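You operate a simulated robot arm through the tools that you are given. There is no shell and no other tool.

You run a simulated robot arm. Do the job below in one go: nothing can be reset, and whatever is moved stays where it is left.

## Task
Put the potato on to steam over the saucepan.
Fine: lid off on to the extra burner, saucepan across to the rapid burner, steamer basket down into it, then light on medium and leave it burning.
Where things are to end (x, y in the base frame): saucepan within 30 mm of [810, 300].

It is judged by the outcome, as a careful person would: the job done as asked, and still so three seconds after it is handed in. It fails if anything else is knocked over, pushed out of place, dropped, spilled or broken. A push-on lid holds only when it is set on centred and level and pressed home; a screw cap is set on level and turned clockwise until tight.

## Robot
A 6-joint arm with a two-finger gripper, fixed in place. Base frame: the origin is on the floor under the middle of its stand, x ahead of it, y to its left, z up; the work surface is at about z = 910. Units: mm, degrees, N and s.
It reaches about 1572 mm from its shoulder. Its first joint turns from -166.0 to 166.0 degrees. Payload 2.45 kg.
The TCP is the grasp point between the finger pads, 20 mm short of the fingertips. In the tool frame z runs along the fingers and y along their closing line. The gripper opens to 140 mm; its body begins 168 mm behind the TCP.
Orientation is that of the tool frame in the base frame, as [roll, pitch, yaw] about the fixed x, y, z axes, in that order (R = Rz(yaw) Ry(pitch) Rx(roll)). With the fingers straight down and closing along the base's y, the tool's x points along the base's -x, its y along +y and its z along -z.

## Interface
- The arm moves only by the tool drive_tool. Its argument "deltas" is a list of rows, each a list of 2 entries, a list of its own where there are three numbers: the shift along the tool's x, y, z in units of 40 mm (1.0 is 40 mm), then the turn, a rotation vector about the tool's x, y, z in units of 8 degrees (1.0 is 8 degrees). In form: [[[dx, dy, dz], [rx, ry, rz]], ...]. A call has 1 to 20 rows; each row shifts and turns the commanded pose from where the row before left it, along the tool's axes as they then stand. "claw" is the closure, from 0 (fully open) to 1 (shut), set as the call begins (left out, the last holds). A call with a number of a shift or a turn outside -1 to 1 is refused whole. A row lasts 0.2 s, in which the tool goes at most 50 mm and 8.6 degrees; a call with a longer step from one row to the next is refused whole, and so is a gripper value outside its range. A pose out of reach is approached as far as the arm can. The call stops where the force on the tool passes 40 N (or 10 N more than at its start, if that is more) or the arm is blocked; 0.2 s more then pass. Each finger travels about 45 mm/s and halts on what it meets, pressing with about 43 N; the grip force reading is that of the motor and also rises with nothing between the fingers. The clock runs only during rows and for 0.2 s after the last one: add rows that do not move to give the fingers time. The reply holds the time, the measured pose of the TCP, the force on the tool along the base axes, the opening and the grip force, in the units named above and with some noise, with the torque about the TCP (base axes, N m) and any sound that the robot's microphone picked up.
- Cameras (640 x 400 px; columns grow to the right, rows downward): "scene" is fixed at [49.7, -498.3, 1531.9]; the picture's right is [0.52, -0.85, 0.00], its down [-0.43, -0.26, -0.86] and it looks along [0.74, 0.45, -0.50] (base axes); focal length 339 px, centre (320, 200). "wrist" rides on the gripper at [78, 11, -209] in the tool frame; the picture's right is [-0.14, 0.99, 0.00], its down [-0.92, -0.13, -0.37] and it looks along [-0.36, -0.05, 0.93] (tool axes); focal length 280 px, centre (320, 200). There is no depth. A picture from a camera that has moved, and an enlarged one, comes with that camera's place and axes in the base frame and with its lens.
- camera(camera): a new picture of that camera. The clock stands still meanwhile.
- inspect(camera, box): a new picture of the part [left, top, right, bottom] of that camera's present view, enlarged. The clock stands still meanwhile.
- sign_off(): hands the job in; it is judged then, once.

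Places have to be worked out from the pictures, the camera data and where the tool is seen. Open the gripper and draw the arm clear of the work before you hand the job in, unless the task says otherwise.

The tools are called after "Call:" as name(argument=value, ...) on one line, values as JSON. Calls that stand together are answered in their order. drive_tool: Moves the arm, as the interface text tells. Its arguments: {"type":"object","properties":{"deltas":{"type":"array","items":{"type":"array"}},"claw":{"type":"number"}},"required":["deltas"]} The other tools are called the same way: camera (camera) takes a picture; inspect (camera, box) takes an enlarged picture of a part of a camera's view; sign_off () hands the job in.

At the start:

```text
clock: 0.0
tool_pos: [713.5, -90.6, 1323.3]
orientation: [180.0, -0.1, -180.0]
wrist_force: [-0.7, -0.2, 0.4]
torque: [0.01, 0.03, 0.0]
width: 139.9
finger_force: 0.1
```

scene: 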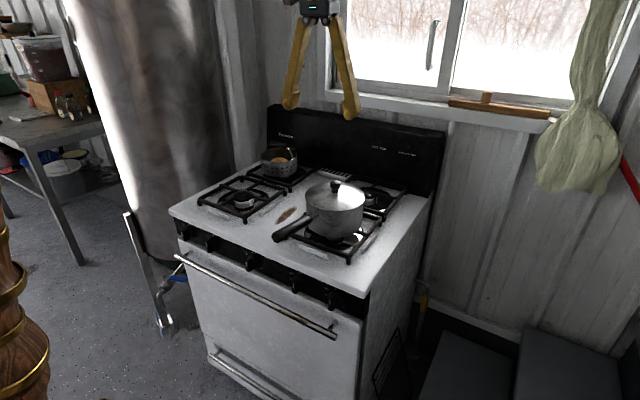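
wrist: 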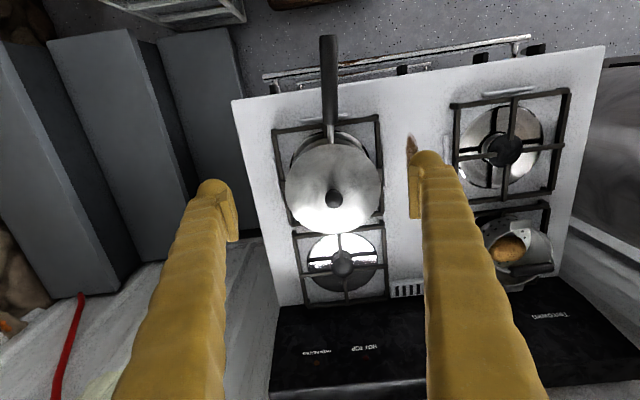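

I'll start with enlarged views of the stove to identify the burners, knobs, pan, lid and basket.

Call:
inspect(camera="scene", box=[160, 130, 420, 290])

Call:
inspect(camera="scene", box=[260, 100, 450, 220])

Call:
inspect(camera="scene", box=[160, 200, 380, 340])

Call:
inspect(camera="wrist", box=[220, 30, 620, 290])

```text
2.46 times, centred on (290, 210) of scene
camera zoom: at [49.7, -498.3, 1531.9], right [0.52, -0.85, 0.0], down [-0.43, -0.26, -0.86], along [0.74, 0.45, -0.5], focal length 835 px, centre (394, 175)
```

zoom: 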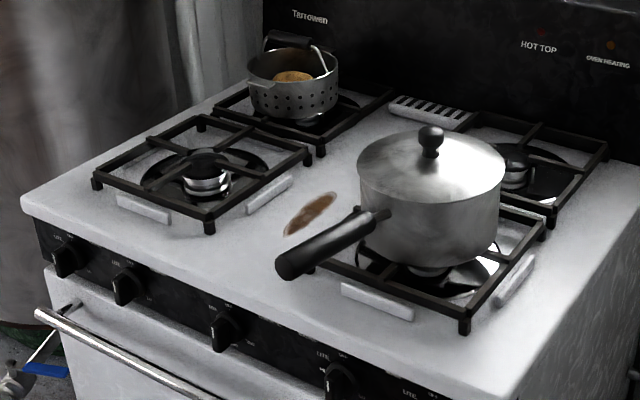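

```text
3.33 times, centred on (355, 160) of scene
camera zoom: at [49.7, -498.3, 1531.9], right [0.52, -0.85, 0.0], down [-0.43, -0.26, -0.86], along [0.74, 0.45, -0.5], focal length 1131 px, centre (203, 333)
```

zoom: 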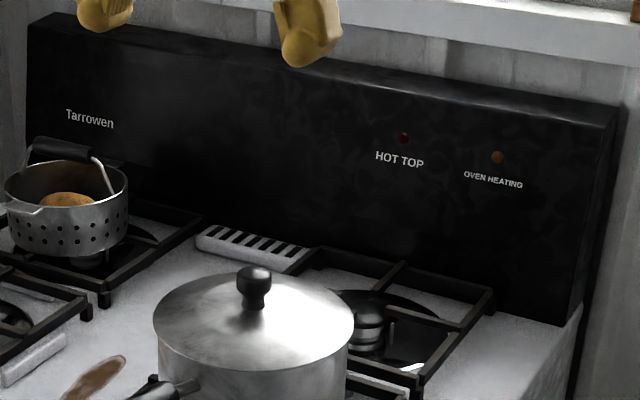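

```text
2.86 times, centred on (270, 270) of scene
camera zoom: at [49.7, -498.3, 1531.9], right [0.52, -0.85, 0.0], down [-0.43, -0.26, -0.86], along [0.74, 0.45, -0.5], focal length 970 px, centre (463, 0)
```

zoom: 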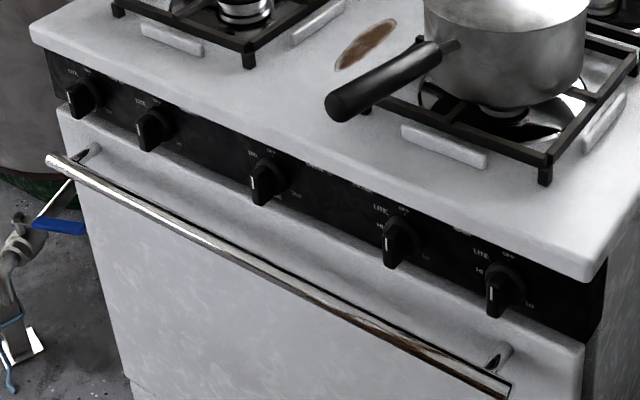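

```text
1.54 times, centred on (420, 160) of wrist
camera zoom: at [635.7, -78.5, 1533.6], right [0.14, 0.99, 0.0], down [0.92, -0.13, 0.37], along [0.36, -0.05, -0.93], focal length 431 px, centre (166, 262)
```

zoom: 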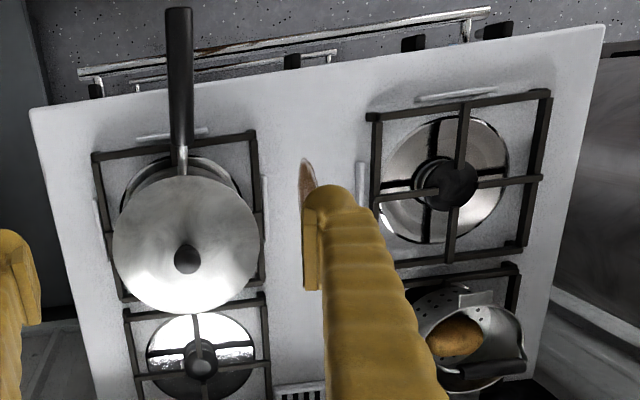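

The pan sits on the front-right burner with its handle toward me. The front-left burner projects to about (810, 300), so that is the rapid one, and the basket with the potato is at the rear-left. I'll back the arm off and tilt the wrist camera to read the knob panel before touching anything.

Call:
drive_tool(deltas=[[[0.9, 0.7, 0.4], [0, 0, 0]], [[0.9, 0.7, 0.4], [0, 0, 0]], [[0.9, 0.7, 0.4], [0, 0, 0]], [[0.9, 0.7, 0.4], [0, 0, 0]], [[0.9, 0.7, 0.4], [0, 0, 0]], [[0.9, 0.7, 0.4], [0, 0, 0]], [[0.9, 0.7, 0.4], [0, 0, 0]], [[0.5, 0.7, 0.4], [0, -1, 0]], [[0, 0.7, 0.4], [0, -1, 0]], [[0, 0.7, 0.4], [0, -1, 0]], [[0, 0, 0], [0, -1, 0]], [[0, 0, 0], [0, -1, 0]], [[0, 0, 0], [0, -1, 0]]])

Call:
camera(camera="wrist")

Call:
camera(camera="scene")

```text
clock: 2.8
tool_pos: [449.2, 190.8, 1164.3]
orientation: [180.0, 48.0, -179.9]
wrist_force: [-0.1, 0.0, -0.8]
torque: [-0.03, 0.03, 0.0]
width: 139.8
finger_force: 0.1
```

```text
taken
camera wrist: at [241.2, 201.7, 1246.4], right [0.09, 0.99, 0.1], down [0.34, -0.13, 0.93], along [0.94, -0.05, -0.35], focal length 280 px, centre (320, 200)
```

wrist: 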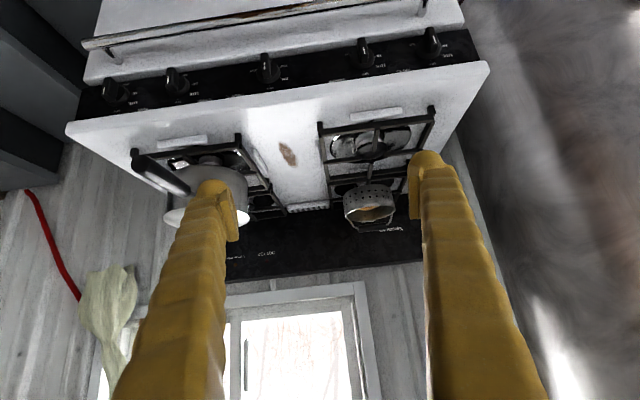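

```text
taken
```

scene: 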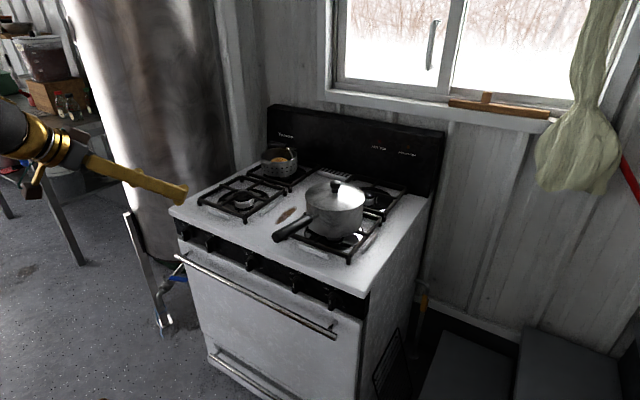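

The picture is upside-down, but the panel is visible. I'll enlarge the knobs to read their markings.

Call:
inspect(camera="wrist", box=[320, 10, 500, 120])

Call:
inspect(camera="wrist", box=[80, 30, 300, 140])

Call:
inspect(camera="wrist", box=[310, 100, 440, 240])

```text
3.56 times, centred on (410, 65) of wrist
camera zoom: at [241.2, 201.7, 1246.4], right [0.09, 0.99, 0.1], down [0.34, -0.13, 0.93], along [0.94, -0.05, -0.35], focal length 997 px, centre (0, 680)
```

zoom: 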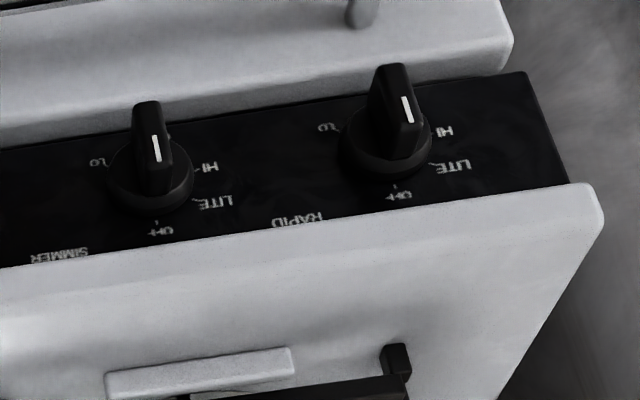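

```text
2.91 times, centred on (190, 85) of wrist
camera zoom: at [241.2, 201.7, 1246.4], right [0.09, 0.99, 0.1], down [0.34, -0.13, 0.93], along [0.94, -0.05, -0.35], focal length 816 px, centre (698, 534)
```

zoom: 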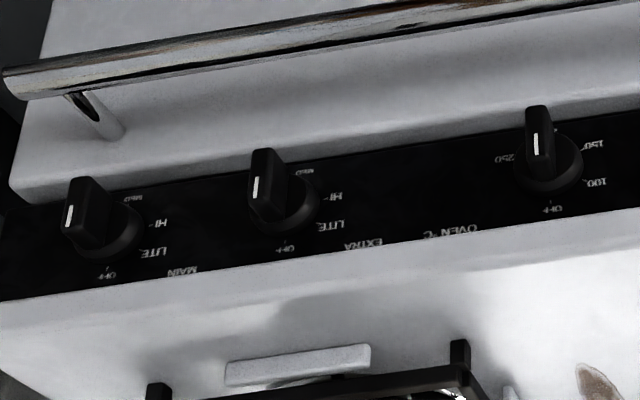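

```text
2.86 times, centred on (375, 170) of wrist
camera zoom: at [241.2, 201.7, 1246.4], right [0.09, 0.99, 0.1], down [0.34, -0.13, 0.93], along [0.94, -0.05, -0.35], focal length 801 px, centre (163, 286)
```

zoom: 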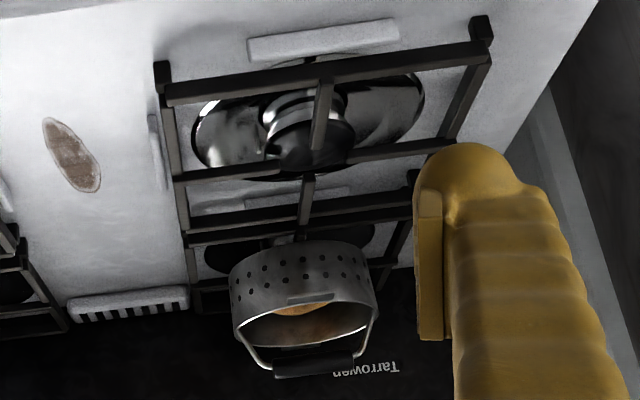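

The knob labels read RAPID, SIMMER, OVEN, EXTRA and MAIN from my left to right. The outer knobs serve the front burners, so EXTRA is the rear-right burner at about (1046, -78). Now I'll straighten the tool and go above the pan to measure the lid.

Call:
drive_tool(deltas=[[[0, 0, 0], [0, 1, 0]], [[0, 0, 0], [0, 1, 0]], [[0, 0, 0], [0, 1, 0]], [[0, 0, 0], [0, 1, 0]], [[0, 0, 0], [0, 1, 0]], [[0, 0, 0], [0, 1, 0]], [[0, 0, -1], [0, 0, 0]], [[0, 0, -1], [0, 0, 0]], [[-0.8, -0.75, 0], [0, 0, 0]], [[-0.8, -0.75, 0], [0, 0, 0]], [[-0.8, -0.75, 0], [0, 0, 0]], [[-0.8, -0.75, 0], [0, 0, 0]], [[-0.8, -0.75, 0], [0, 0, 0]], [[-0.8, -0.75, 0], [0, 0, 0]], [[-0.8, -0.75, 0], [0, 0, 0]], [[-0.8, -0.75, 0], [0, 0, 0]], [[-0.8, -0.75, 0], [0, 0, 0]]])

Call:
camera(camera="wrist")

Call:
camera(camera="scene")

```text
clock: 6.4
tool_pos: [736.1, -80.5, 1246.2]
orientation: [-179.9, 0.0, -180.0]
wrist_force: [-0.7, 0.0, 0.1]
torque: [0.02, -0.03, -0.01]
width: 140.0
finger_force: 0.1
```

```text
taken
camera wrist: at [657.9, -68.6, 1455.1], right [0.14, 0.99, 0.0], down [0.92, -0.13, 0.37], along [0.37, -0.05, -0.93], focal length 280 px, centre (320, 200)
```

wrist: 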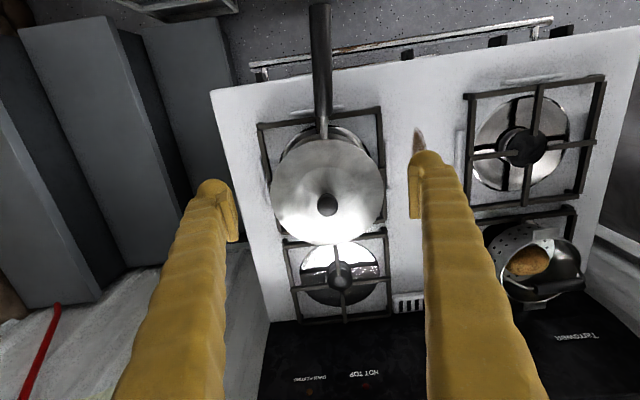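

```text
taken
```

scene: 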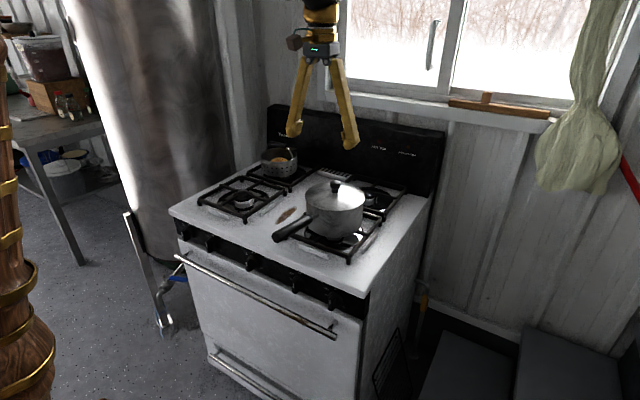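

Enlarging the pan and lid in this view, to measure them more exactly.

Call:
inspect(camera="wrist", box=[250, 0, 410, 100])

Call:
inspect(camera="wrist", box=[240, 90, 420, 330])

Call:
inspect(camera="scene", box=[260, 170, 400, 270])

```text
4.00 times, centred on (330, 50) of wrist
camera zoom: at [657.9, -68.6, 1455.1], right [0.14, 0.99, 0.0], down [0.92, -0.13, 0.37], along [0.37, -0.05, -0.93], focal length 1122 px, centre (280, 800)
```

zoom: 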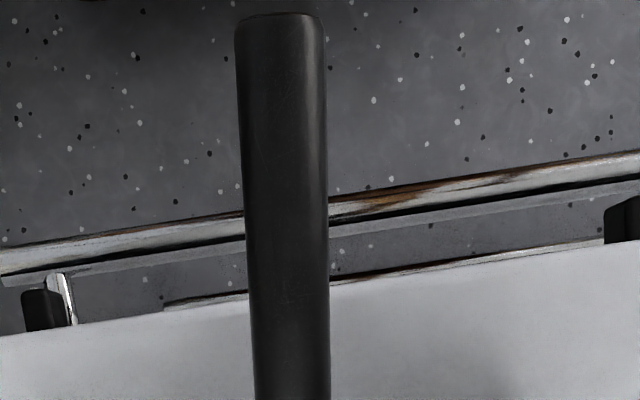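

```text
1.67 times, centred on (330, 210) of wrist
camera zoom: at [657.9, -68.6, 1455.1], right [0.14, 0.99, 0.0], down [0.92, -0.13, 0.37], along [0.37, -0.05, -0.93], focal length 467 px, centre (303, 183)
```

zoom: 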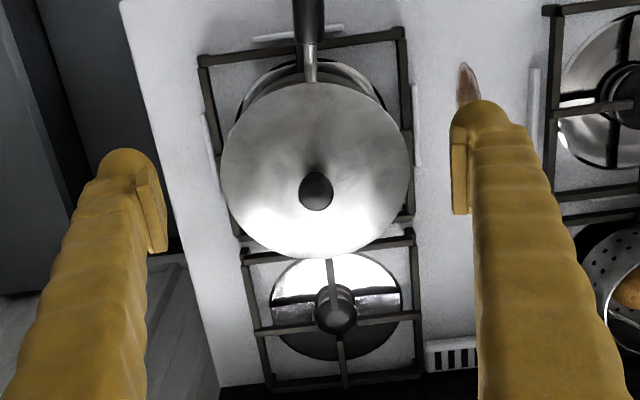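

```text
4.00 times, centred on (330, 220) of scene
camera zoom: at [49.7, -498.3, 1531.9], right [0.52, -0.85, 0.0], down [-0.43, -0.26, -0.86], along [0.74, 0.45, -0.5], focal length 1357 px, centre (280, 120)
```

zoom: 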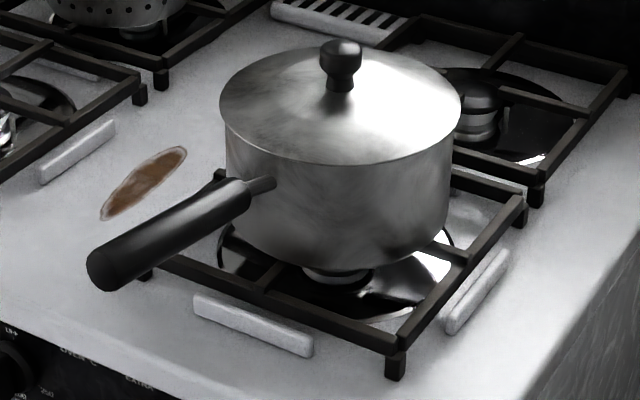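

My triangulation puts the lid knob's wide part at about (818, -80, 1077), the lid rim near z 1038, and the handle running from (700, -69, 1024) to (564, -57, 1040). I'll move over the knob and stop at about 1150 to check alignment.

Call:
drive_tool(deltas=[[[-0.7, 0, 0.6], [0, 0, 0]], [[-0.7, 0, 0.6], [0, 0, 0]], [[-0.65, 0, 0.6], [0, 0, 0]], [[0, 0, 0.6], [0, 0, 0]], [[0, 0, 0], [0, 0, 0]]])

Call:
camera(camera="wrist")

Call:
inspect(camera="scene", box=[250, 90, 410, 270])

```text
clock: 7.6
tool_pos: [819.1, -80.5, 1148.9]
orientation: [179.9, 0.1, 179.9]
wrist_force: [-0.6, 0.3, 0.7]
torque: [-0.02, 0.0, -0.02]
width: 140.3
finger_force: 0.1
```

```text
taken
camera wrist: at [740.2, -68.5, 1358.0], right [0.14, 0.99, 0.0], down [0.92, -0.13, 0.37], along [0.36, -0.05, -0.93], focal length 280 px, centre (320, 200)
```

wrist: 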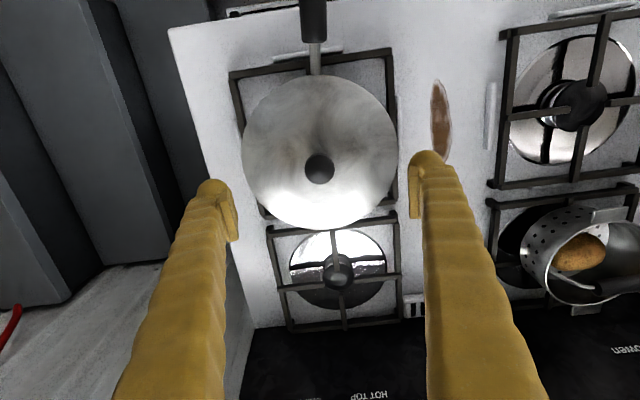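

```text
2.22 times, centred on (330, 180) of scene
camera zoom: at [49.7, -498.3, 1531.9], right [0.52, -0.85, 0.0], down [-0.43, -0.26, -0.86], along [0.74, 0.45, -0.5], focal length 754 px, centre (298, 244)
```

zoom: 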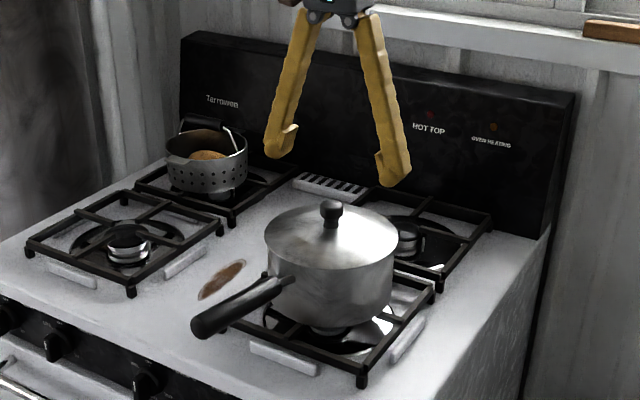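

The knob now reads as about (814, -80), so I'm nearly aligned. I'll ease 5 mm back and descend to about z 1078, then close on the knob.

Call:
drive_tool(deltas=[[[0.12, 0, 0.5], [0, 0, 0]], [[0, 0, 0.5], [0, 0, 0]], [[0, 0, 0.4], [0, 0, 0]], [[0, 0, 0.3], [0, 0, 0]], [[0, 0, 0.05], [0, 0, 0]], [[0, 0, 0], [0, 0, 0]]])

Call:
camera(camera="wrist")

Call:
inspect(camera="scene", box=[270, 130, 390, 230])

```text
clock: 9.0
tool_pos: [813.8, -80.9, 1078.1]
orientation: [180.0, 0.0, -180.0]
wrist_force: [-0.5, -0.3, -0.5]
torque: [0.03, 0.01, 0.0]
width: 140.0
finger_force: 0.0
```

```text
taken
camera wrist: at [735.5, -68.4, 1287.8], right [0.14, 0.99, 0.0], down [0.92, -0.13, 0.37], along [0.36, -0.05, -0.93], focal length 280 px, centre (320, 200)
```

wrist: 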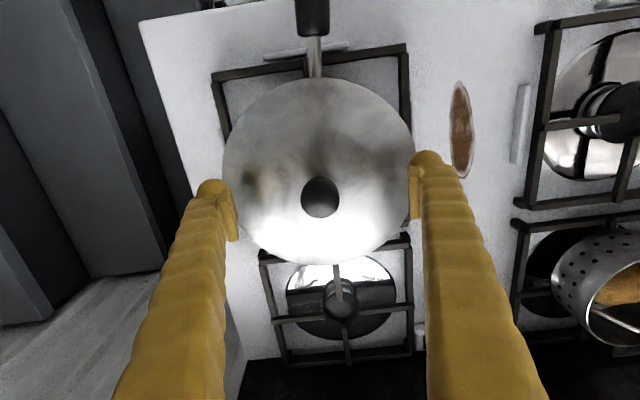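

```text
4.00 times, centred on (330, 180) of scene
camera zoom: at [49.7, -498.3, 1531.9], right [0.52, -0.85, 0.0], down [-0.43, -0.26, -0.86], along [0.74, 0.45, -0.5], focal length 1357 px, centre (280, 280)
```

zoom: 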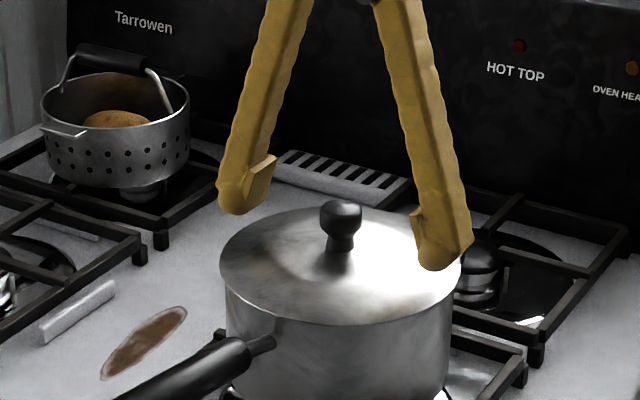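

The knob sits at (319, 197) in the wrist view, where the TCP projects, so I'm aligned. Closing the fingers on it now.

Call:
drive_tool(deltas=[[[0, 0, 0], [0, 0, 0]], [[0, 0, 0], [0, 0, 0]], [[0, 0, 0], [0, 0, 0]], [[0, 0, 0], [0, 0, 0]], [[0, 0, 0], [0, 0, 0]], [[0, 0, 0], [0, 0, 0]], [[0, 0, 0], [0, 0, 0]], [[0, 0, 0], [0, 0, 0]]], claw=1)

Call:
camera(camera="wrist")

Call:
inspect(camera="scene", box=[270, 130, 390, 230])

```text
clock: 10.8
tool_pos: [813.8, -79.2, 1078.3]
orientation: [-180.0, 0.0, -180.0]
wrist_force: [-1.2, 0.0, 0.6]
torque: [0.01, 0.0, 0.0]
width: 27.0
finger_force: 36.4
```

```text
taken
camera wrist: at [735.5, -68.4, 1287.8], right [0.14, 0.99, 0.0], down [0.92, -0.13, 0.37], along [0.36, -0.05, -0.93], focal length 280 px, centre (320, 200)
```

wrist: 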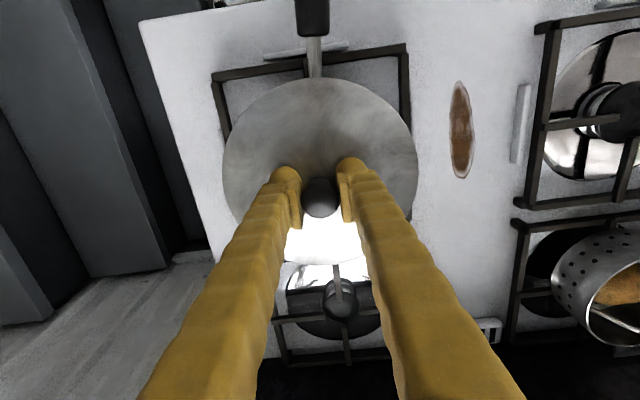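

```text
4.00 times, centred on (330, 180) of scene
camera zoom: at [49.7, -498.3, 1531.9], right [0.52, -0.85, 0.0], down [-0.43, -0.26, -0.86], along [0.74, 0.45, -0.5], focal length 1357 px, centre (280, 280)
```

zoom: 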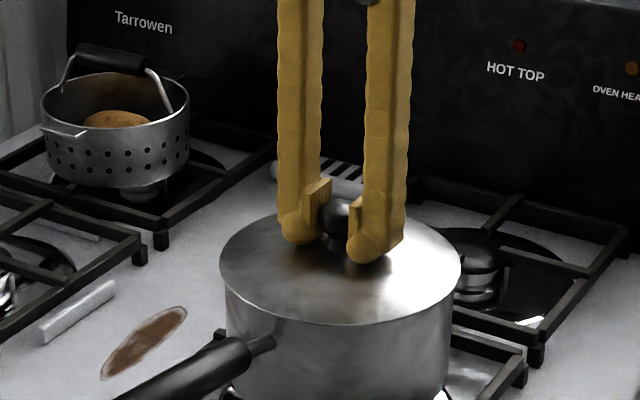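

The fingers are on the knob with a 27 mm opening and the lid hasn't shifted. Lifting slowly straight up.

Call:
drive_tool(deltas=[[[0, 0, -0.2], [0, 0, 0]], [[0, 0, -0.3], [0, 0, 0]], [[0, 0, -0.5], [0, 0, 0]], [[0, 0, -0.7], [0, 0, 0]], [[0, 0, -0.7], [0, 0, 0]], [[0, 0, 0], [0, 0, 0]]])

Call:
camera(camera="wrist")

Call:
inspect(camera="scene", box=[250, 90, 410, 270])

```text
clock: 12.2
tool_pos: [814.1, -79.4, 1176.3]
orientation: [-180.0, 0.0, -180.0]
wrist_force: [-0.2, 0.1, -1.3]
torque: [-0.02, 0.0, 0.0]
width: 26.8
finger_force: 42.5
```

```text
taken
camera wrist: at [735.9, -68.5, 1384.6], right [0.14, 0.99, 0.0], down [0.92, -0.13, 0.37], along [0.37, -0.05, -0.93], focal length 280 px, centre (320, 200)
```

wrist: 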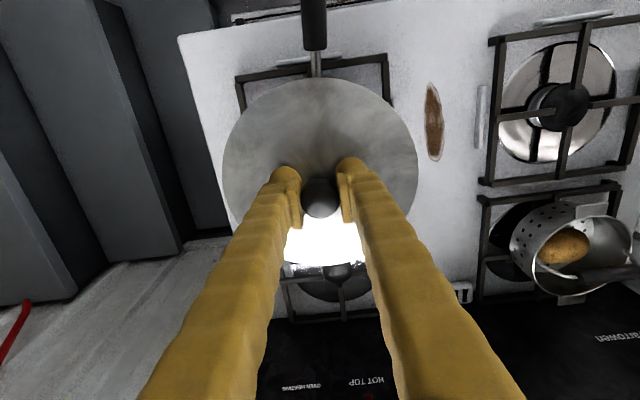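

```text
2.22 times, centred on (330, 180) of scene
camera zoom: at [49.7, -498.3, 1531.9], right [0.52, -0.85, 0.0], down [-0.43, -0.26, -0.86], along [0.74, 0.45, -0.5], focal length 754 px, centre (298, 244)
```

zoom: 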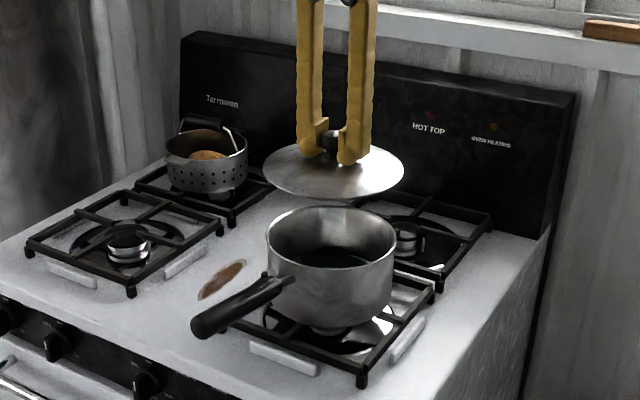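

The lid is off and hanging level, and the pan underneath holds dark water. I'll carry the lid straight back over the rear-right (EXTRA) burner, whose grate is centred at about (1048, -80), and lower it partway.

Call:
drive_tool(deltas=[[[-0.4, 0, 0], [0, 0, 0]], [[-0.7, 0, 0], [0, 0, 0]], [[-0.9, 0, 0], [0, 0, 0]], [[-0.9, 0, 0], [0, 0, 0]], [[-0.9, 0, 0], [0, 0, 0]], [[-0.9, 0, 0], [0, 0, 0]], [[-0.7, 0, 0], [0, 0, 0]], [[-0.4, 0, 0], [0, 0, 0]], [[-0.05, 0, 0.4], [0, 0, 0]], [[0, 0, 0.8], [0, 0, 0]], [[0, 0, 0.9], [0, 0, 0]], [[0, 0, 0.8], [0, 0, 0]], [[0, 0, 0.5], [0, 0, 0]], [[0, 0, 0.2], [0, 0, 0]], [[0, 0, 0], [0, 0, 0]]])

Call:
camera(camera="wrist")

Call:
inspect(camera="scene", box=[270, 90, 430, 250])

```text
clock: 15.4
tool_pos: [1047.2, -81.2, 1030.4]
orientation: [-180.0, -0.1, -179.9]
wrist_force: [-0.2, 0.5, -1.3]
torque: [-0.01, -0.02, 0.0]
width: 26.4
finger_force: 43.0
```

```text
taken
camera wrist: at [969.7, -68.7, 1239.7], right [0.14, 0.99, 0.0], down [0.92, -0.13, 0.37], along [0.37, -0.05, -0.93], focal length 280 px, centre (320, 200)
```

wrist: 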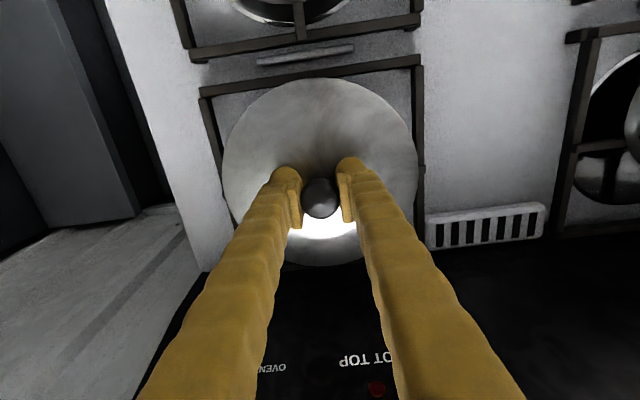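

```text
2.50 times, centred on (350, 170) of scene
camera zoom: at [49.7, -498.3, 1531.9], right [0.52, -0.85, 0.0], down [-0.43, -0.26, -0.86], along [0.74, 0.45, -0.5], focal length 848 px, centre (245, 275)
```

zoom: 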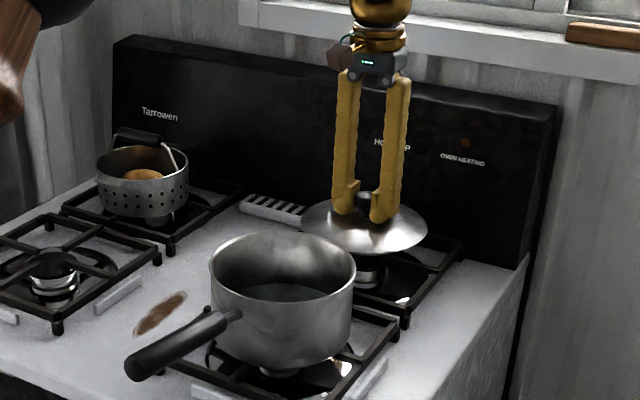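

The lid is over the grate and still about 40 mm up. I'll lower it in small steps and watch the force.

Call:
drive_tool(deltas=[[[0, 0, 0.25], [0, 0, 0]], [[0, 0, 0.2], [0, 0, 0]], [[0, 0, 0.1], [0, 0, 0]], [[0, 0, 0], [0, 0, 0]]])

Call:
inspect(camera="scene", box=[310, 130, 410, 230])

```text
clock: 16.4
tool_pos: [1048.3, -80.9, 1008.2]
orientation: [-180.0, 0.0, 180.0]
wrist_force: [-0.7, 0.2, -1.6]
torque: [-0.02, -0.02, -0.01]
width: 26.9
finger_force: 43.4
```

```text
4.00 times, centred on (360, 180) of scene
camera zoom: at [49.7, -498.3, 1531.9], right [0.52, -0.85, 0.0], down [-0.43, -0.26, -0.86], along [0.74, 0.45, -0.5], focal length 1357 px, centre (160, 280)
```

zoom: 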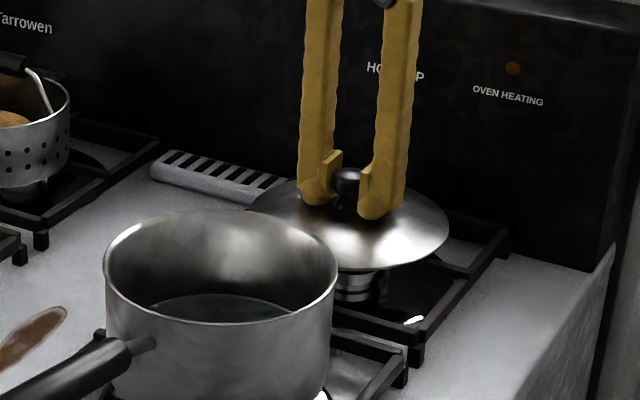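

Still clear of the grate. Continuing down in steps of a few millimetres.

Call:
drive_tool(deltas=[[[0, 0, 0.1], [0, 0, 0]], [[0, 0, 0.08], [0, 0, 0]], [[0, 0, 0.07], [0, 0, 0]], [[0, 0, 0], [0, 0, 0]]])

Call:
inspect(camera="scene", box=[310, 130, 410, 230])

```text
clock: 17.4
tool_pos: [1047.8, -80.1, 997.7]
orientation: [180.0, 0.0, -180.0]
wrist_force: [-0.9, 0.5, -1.4]
torque: [-0.01, -0.02, 0.02]
width: 26.6
finger_force: 43.2
```

```text
4.00 times, centred on (360, 180) of scene
camera zoom: at [49.7, -498.3, 1531.9], right [0.52, -0.85, 0.0], down [-0.43, -0.26, -0.86], along [0.74, 0.45, -0.5], focal length 1357 px, centre (160, 280)
```

zoom: 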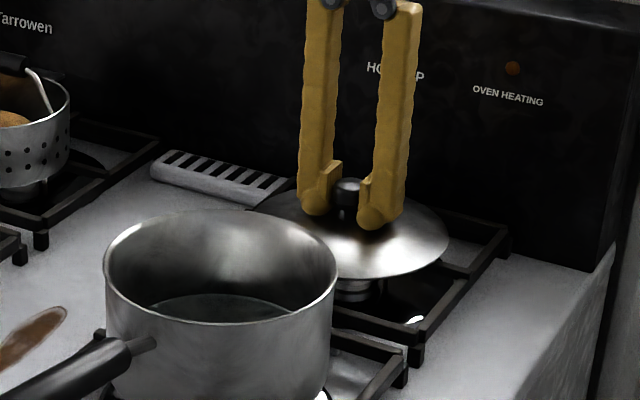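

Call:
drive_tool(deltas=[[[0, 0, 0.05], [0, 0, 0]], [[0, 0, 0.05], [0, 0, 0]], [[0, 0, 0], [0, 0, 0]]])

```text
clock: 18.2
tool_pos: [1047.6, -80.7, 993.6]
orientation: [179.9, 0.0, 180.0]
wrist_force: [-0.7, 0.2, -2.1]
torque: [-0.01, 0.0, 0.01]
width: 27.0
finger_force: 43.2
```

The wrist force is still only the lid's weight at z 993.6, so there is no contact yet. Going down another few millimetres.

Call:
drive_tool(deltas=[[[0, 0, 0.05], [0, 0, 0]], [[0, 0, 0.05], [0, 0, 0]], [[0, 0, 0], [0, 0, 0]]])

Call:
inspect(camera="scene", box=[310, 130, 410, 230])

```text
clock: 19.0
tool_pos: [1048.6, -79.9, 990.8]
orientation: [180.0, 0.0, 179.9]
wrist_force: [0.5, 0.3, -0.4]
torque: [0.01, 0.05, -0.03]
width: 26.9
finger_force: 42.9
```

```text
4.00 times, centred on (360, 180) of scene
camera zoom: at [49.7, -498.3, 1531.9], right [0.52, -0.85, 0.0], down [-0.43, -0.26, -0.86], along [0.74, 0.45, -0.5], focal length 1357 px, centre (160, 280)
```

zoom: 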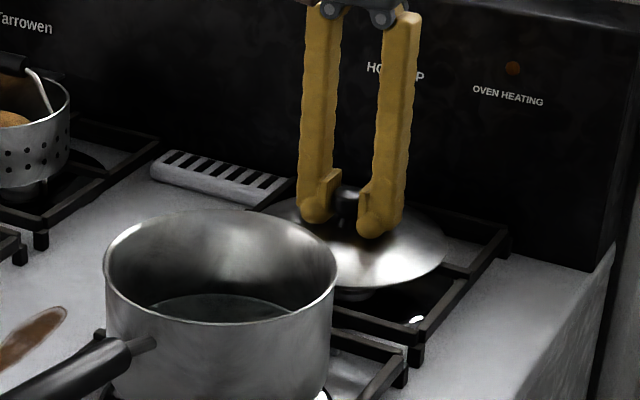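

The force has gone from about -2 N to -0.4 N at z 990.8, which suggests the lid is touching the grate. One more small step to confirm.

Call:
drive_tool(deltas=[[[0, 0, 0.04], [0, 0, 0]], [[0, 0, 0], [0, 0, 0]]])

```text
clock: 19.6
tool_pos: [1049.0, -80.5, 991.2]
orientation: [-179.9, 0.2, -180.0]
wrist_force: [-7.4, 2.2, 21.2]
torque: [0.02, 0.22, 0.04]
width: 26.6
finger_force: 42.7
```

Contact is confirmed at 21 N. I'll ease up 2 mm to relieve the load, then open the fingers.

Call:
drive_tool(deltas=[[[0, 0, -0.04], [0, 0, 0]], [[0, 0, 0], [0, 0, 0]]])

Call:
drive_tool(deltas=[[[0, 0, 0], [0, 0, 0]], [[0, 0, 0], [0, 0, 0]], [[0, 0, 0], [0, 0, 0]], [[0, 0, 0], [0, 0, 0]], [[0, 0, 0], [0, 0, 0]]], claw=0.4)

Call:
inspect(camera="scene", box=[310, 130, 410, 230])

Call:
camera(camera="wrist")

```text
clock: 20.2
tool_pos: [1047.4, -80.6, 990.8]
orientation: [-180.0, 0.0, -180.0]
wrist_force: [2.8, 0.0, 6.6]
torque: [-0.01, -0.74, -0.01]
width: 26.7
finger_force: 43.1
```

```text
clock: 21.4
tool_pos: [1047.7, -80.0, 991.4]
orientation: [180.0, 0.0, 179.9]
wrist_force: [-1.2, -0.2, 1.2]
torque: [0.02, -0.01, -0.01]
width: 84.1
finger_force: 0.1
```

```text
4.00 times, centred on (360, 180) of scene
camera zoom: at [49.7, -498.3, 1531.9], right [0.52, -0.85, 0.0], down [-0.43, -0.26, -0.86], along [0.74, 0.45, -0.5], focal length 1357 px, centre (160, 280)
```

zoom: 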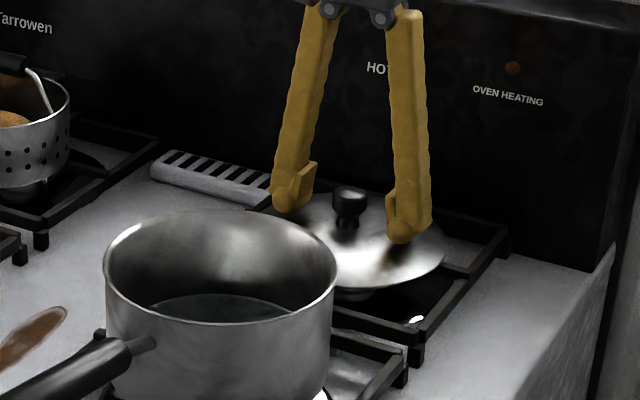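

```text
taken
camera wrist: at [969.5, -68.8, 1200.3], right [0.14, 0.99, 0.0], down [0.92, -0.13, 0.37], along [0.36, -0.05, -0.93], focal length 280 px, centre (320, 200)
```

wrist: 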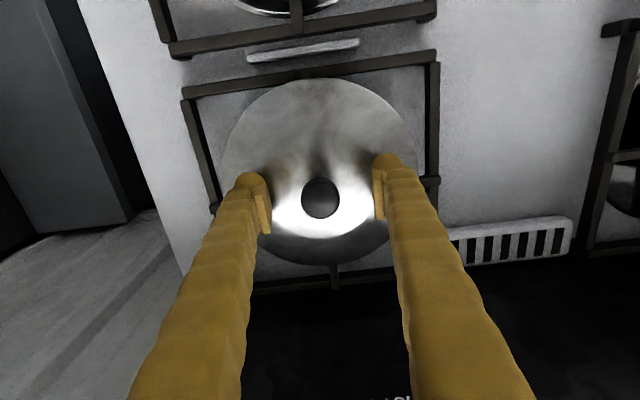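

The lid is released and lies flat on the rear-right grate. I'll rise straight up and move back over the pan handle to look at it.

Call:
drive_tool(deltas=[[[0, 0, -0.5], [0, 0, 0]], [[0, 0, -0.9], [0, 0, 0]], [[0, 0, -1], [0, 0, 0]], [[0, 0, -1], [0, 0, 0]], [[0, 0, -1], [0, 0, 0]], [[0, 0, -0.6], [0, 0, 0]], [[1, 0, 0], [0, 0, 0]], [[1, 0, 0], [0, 0, 0]], [[1, 0, 0], [0, 0, 0]], [[1, 0, 0], [0, 0, 0]], [[1, 0, 0], [0, 0, 0]], [[1, 0, 0], [0, 0, 0]], [[1, 0, 0], [0, 0, 0]], [[1, 0, 0], [0, 0, 0]], [[0.7, 0.3, 0], [0, 0, 0]]])

Call:
camera(camera="wrist")

Call:
inspect(camera="scene", box=[250, 140, 410, 280])

```text
clock: 24.6
tool_pos: [699.1, -69.0, 1189.1]
orientation: [-180.0, 0.0, -180.0]
wrist_force: [0.2, -0.3, -1.2]
torque: [0.03, 0.04, 0.03]
width: 84.1
finger_force: 0.3
```

```text
taken
camera wrist: at [621.3, -57.5, 1399.5], right [0.14, 0.99, 0.0], down [0.92, -0.13, 0.37], along [0.36, -0.05, -0.93], focal length 280 px, centre (320, 200)
```

wrist: 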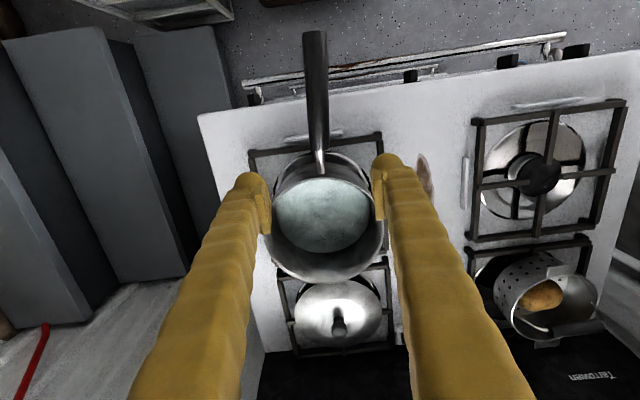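

```text
2.86 times, centred on (330, 210) of scene
camera zoom: at [49.7, -498.3, 1531.9], right [0.52, -0.85, 0.0], down [-0.43, -0.26, -0.86], along [0.74, 0.45, -0.5], focal length 970 px, centre (291, 171)
```

zoom: 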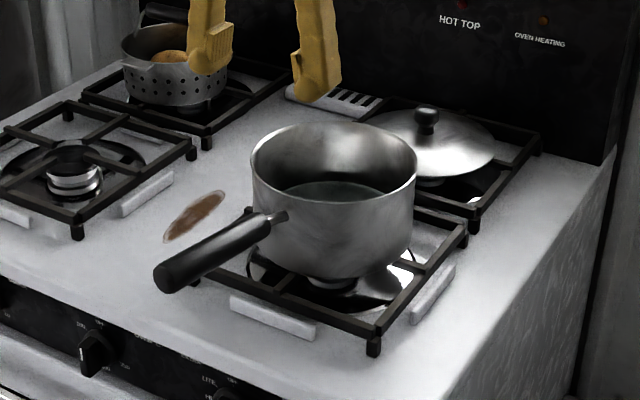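

The lid sits on the rear-right grate and the pan is open, with water in it, so it must stay level when carried. I'll enlarge the pan, handle and basket for better measurements before picking a grip.

Call:
inspect(camera="wrist", box=[240, 20, 420, 300])

Call:
inspect(camera="wrist", box=[450, 80, 640, 380])

Call:
inspect(camera="scene", box=[240, 130, 320, 200])

Call:
inspect(camera="scene", box=[265, 180, 375, 260])

```text
1.43 times, centred on (330, 160) of wrist
camera zoom: at [621.3, -57.5, 1399.5], right [0.14, 0.99, 0.0], down [0.92, -0.13, 0.37], along [0.36, -0.05, -0.93], focal length 401 px, centre (306, 257)
```

zoom: 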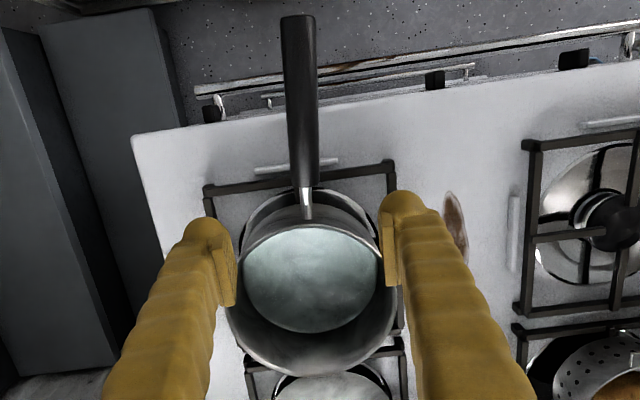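

```text
1.33 times, centred on (545, 230) of wrist
camera zoom: at [621.3, -57.5, 1399.5], right [0.14, 0.99, 0.0], down [0.92, -0.13, 0.37], along [0.36, -0.05, -0.93], focal length 374 px, centre (20, 160)
```

zoom: 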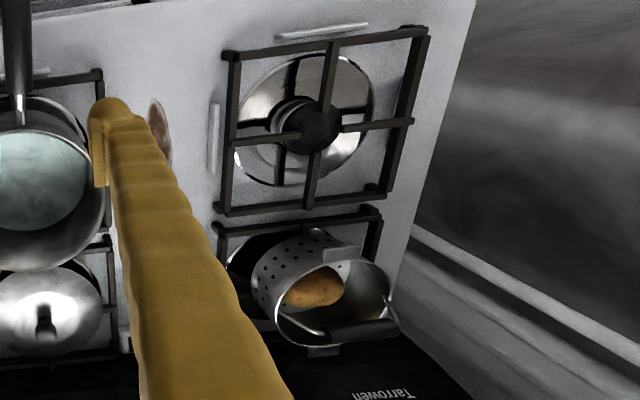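

```text
5.71 times, centred on (280, 165) of scene
camera zoom: at [49.7, -498.3, 1531.9], right [0.52, -0.85, 0.0], down [-0.43, -0.26, -0.86], along [0.74, 0.45, -0.5], focal length 1939 px, centre (549, 400)
```

zoom: 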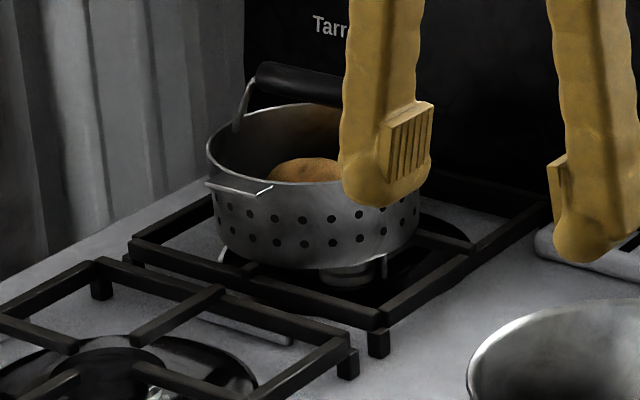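

```text
5.00 times, centred on (320, 220) of scene
camera zoom: at [49.7, -498.3, 1531.9], right [0.52, -0.85, 0.0], down [-0.43, -0.26, -0.86], along [0.74, 0.45, -0.5], focal length 1697 px, centre (320, 100)
```

zoom: 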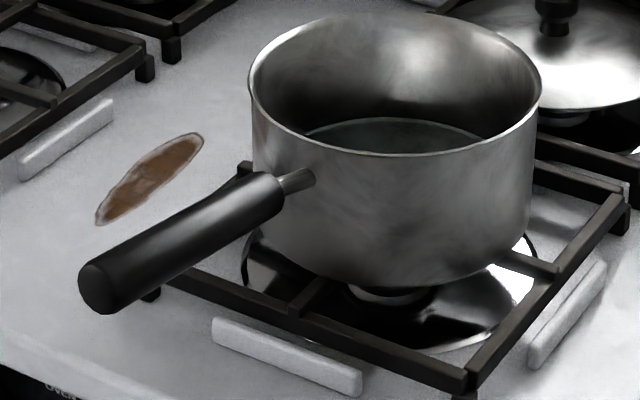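

The pan centre is about (810, -78) and the water is shallow, roughly 10 mm deep below an 80 mm wall. A pinch on the handle alone could twist under the load. Instead I'll point the fingers along +y and use them like a wrench, with the front finger under the handle and the rear finger over it. First I'll move aside and yaw the tool.

Call:
drive_tool(deltas=[[[0.4, -0.8, 0], [0, 0, 0]], [[0.4, -0.8, 0], [0, 0, 0]], [[0.4, -0.8, 0], [0, 0, 0]], [[0.4, -0.9, 0], [0, 0, 0]], [[0, 0, 0], [0, 0, 1]], [[0, 0, 0], [0, 0, 1]], [[0, 0, 0], [0, 0, 1]], [[0, 0, 0], [0, 0, 1]], [[0, 0, 0], [0, 0, 1]], [[0, 0, 0], [0, 0, 1]], [[0, 0, 0], [0, 0, 1]], [[0, 0, 0], [0, 0, 1]], [[0, 0, 0], [0, 0, 1]], [[0, 0, 0], [0, 0, 1]], [[0, 0, 0], [0, 0, 1]], [[0, 0, 0], [0, 0, 0.25]]])

```text
clock: 28.0
tool_pos: [634.5, -200.9, 1190.2]
orientation: [180.0, 0.1, 89.9]
wrist_force: [1.0, 0.2, 0.3]
torque: [0.02, -0.02, 0.02]
width: 83.8
finger_force: 0.1
```

The yaw came out as intended (89.9°). Now I'll tilt the tool so the fingers point along +y.

Call:
drive_tool(deltas=[[[0, 0, 0], [0, 1, 0]], [[0, 0, 0], [0, 1, 0]], [[0, 0, 0], [0, 1, 0]], [[0, 0, 0], [0, 1, 0]], [[0, 0, 0], [0, 1, 0]], [[0, 0, 0], [0, 1, 0]], [[0, 0, 0], [0, 1, 0]], [[0, 0, 0], [0, 1, 0]], [[0, 0, 0], [0, 1, 0]], [[0, 0, 0], [0, 1, 0]], [[0, 0, 0], [0, 1, 0]], [[0, 0, 0], [0, 0.25, 0]]])

Call:
camera(camera="wrist")

Call:
camera(camera="scene")

```text
clock: 30.6
tool_pos: [640.9, -175.6, 1169.4]
orientation: [175.0, -89.6, 94.4]
wrist_force: [0.0, -0.1, 0.2]
torque: [0.01, -0.03, 0.01]
width: 83.8
finger_force: 0.0
out of reach, approached as far as the arm can: row 11, 12
```

```text
taken
camera wrist: at [648.1, -383.1, 1250.3], right [0.99, -0.01, -0.14], down [-0.13, -0.38, -0.92], along [-0.04, 0.93, -0.37], focal length 280 px, centre (320, 200)
```

wrist: 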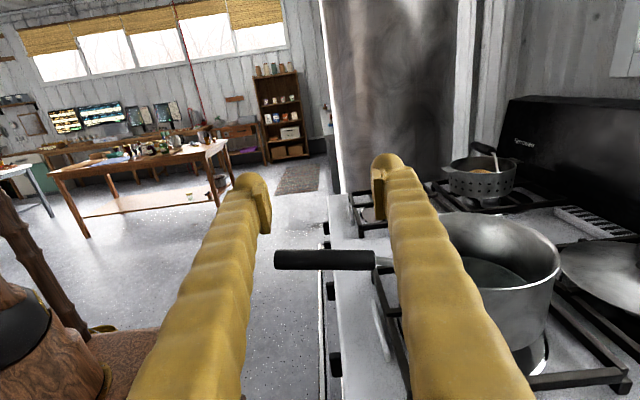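

```text
taken
```

scene: 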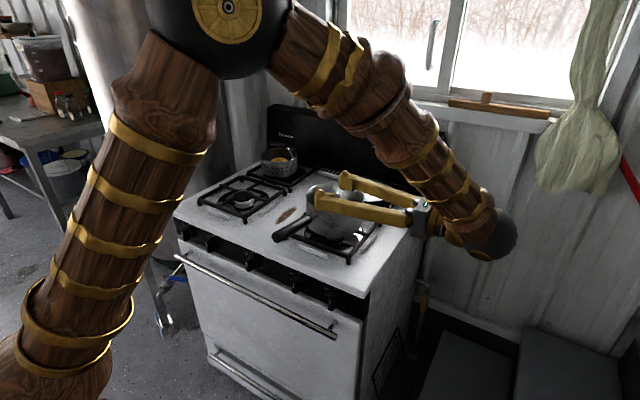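

The tool nearly reached the sideways pose: -89.6° pitch, about 25 mm short at the far right. In this view the handle runs from (562, -57, 1041) to (697, -69, 1026), which matches before. I'll move toward +y, where the pose should be reachable, and check.

Call:
drive_tool(deltas=[[[0, 0, 0.6], [0, 0, 0]], [[0, 0, 0.6], [0, 0, 0]], [[0, 0, 0.4], [0, 0, 0]], [[0, 0, 0], [0, 0, 0]]])

```text
clock: 31.6
tool_pos: [639.5, -110.7, 1169.6]
orientation: [44.7, -90.0, -134.8]
wrist_force: [0.1, 0.9, -0.3]
torque: [-0.02, 0.04, 0.01]
width: 84.1
finger_force: 0.1
```

It's now reached, with the fingers exactly along +y and the camera on top. I'll roll the closing line about 51° so the front finger drops low and the rear finger sits high.

Call:
drive_tool(deltas=[[[0, 0, 0], [0, 0, 1]], [[0, 0, 0], [0, 0, 1]], [[0, 0, 0], [0, 0, 1]], [[0, 0, 0], [0, 0, 1]], [[0, 0, 0], [0, 0, 1]], [[0, 0, 0], [0, 0, 1]], [[0, 0, 0], [0, 0, 0.4]]])

Call:
camera(camera="wrist")

Call:
camera(camera="scene")

```text
clock: 33.2
tool_pos: [640.6, -111.8, 1168.8]
orientation: [-90.0, -38.7, 0.0]
wrist_force: [1.0, 0.8, 0.0]
torque: [0.01, -0.01, 0.0]
width: 84.2
finger_force: 0.0
```

```text
taken
camera wrist: at [707.5, -320.0, 1210.5], right [0.51, 0.0, -0.86], down [-0.8, -0.37, -0.48], along [-0.32, 0.93, -0.19], focal length 280 px, centre (320, 200)
```

wrist: 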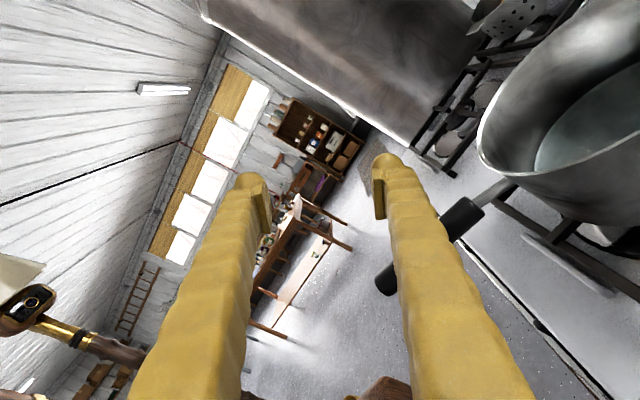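

```text
taken
```

scene: 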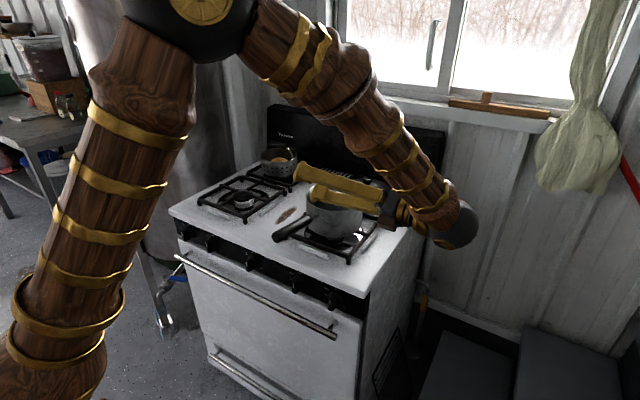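

The closing line is tilted 51° now. I'll back off slightly in -y and descend beside the handle to the handle-axis height, about z 1032, with the fingertips still clear of it.

Call:
drive_tool(deltas=[[[0, 0, -0.45], [0, 0, 0]], [[-0.45, 0.52, 0], [0, 0, 0]], [[-0.45, 0.52, 0], [0, 0, 0]], [[-0.45, 0.52, 0], [0, 0, 0]], [[-0.45, 0.52, 0], [0, 0, 0]], [[-0.43, 0.52, 0], [0, 0, 0]], [[0, 0, 0], [0, 0, 0]]])

Call:
camera(camera="wrist")

Call:
inspect(camera="scene", box=[240, 150, 440, 270])

```text
clock: 34.8
tool_pos: [635.8, -130.2, 1033.0]
orientation: [-90.0, -38.9, 0.0]
wrist_force: [0.0, 0.2, -0.2]
torque: [-0.03, 0.01, -0.02]
width: 83.9
finger_force: 0.0
```

```text
taken
camera wrist: at [703.2, -340.1, 1074.4], right [0.51, 0.0, -0.86], down [-0.8, -0.37, -0.48], along [-0.32, 0.93, -0.19], focal length 280 px, centre (320, 200)
```

wrist: 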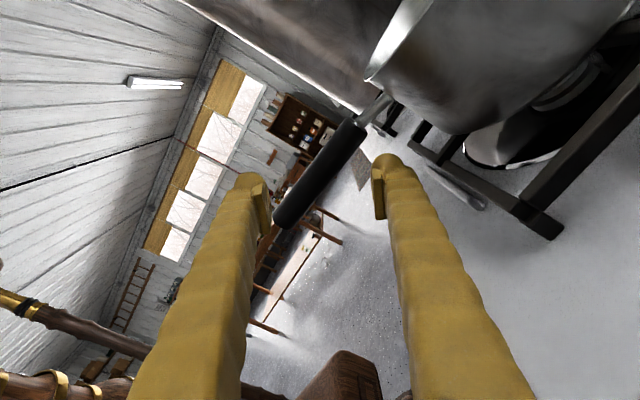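

```text
3.20 times, centred on (340, 210) of scene
camera zoom: at [49.7, -498.3, 1531.9], right [0.52, -0.85, 0.0], down [-0.43, -0.26, -0.86], along [0.74, 0.45, -0.5], focal length 1086 px, centre (256, 168)
```

zoom: 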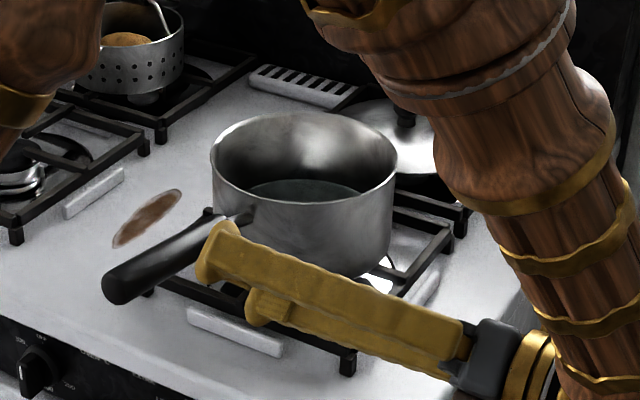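

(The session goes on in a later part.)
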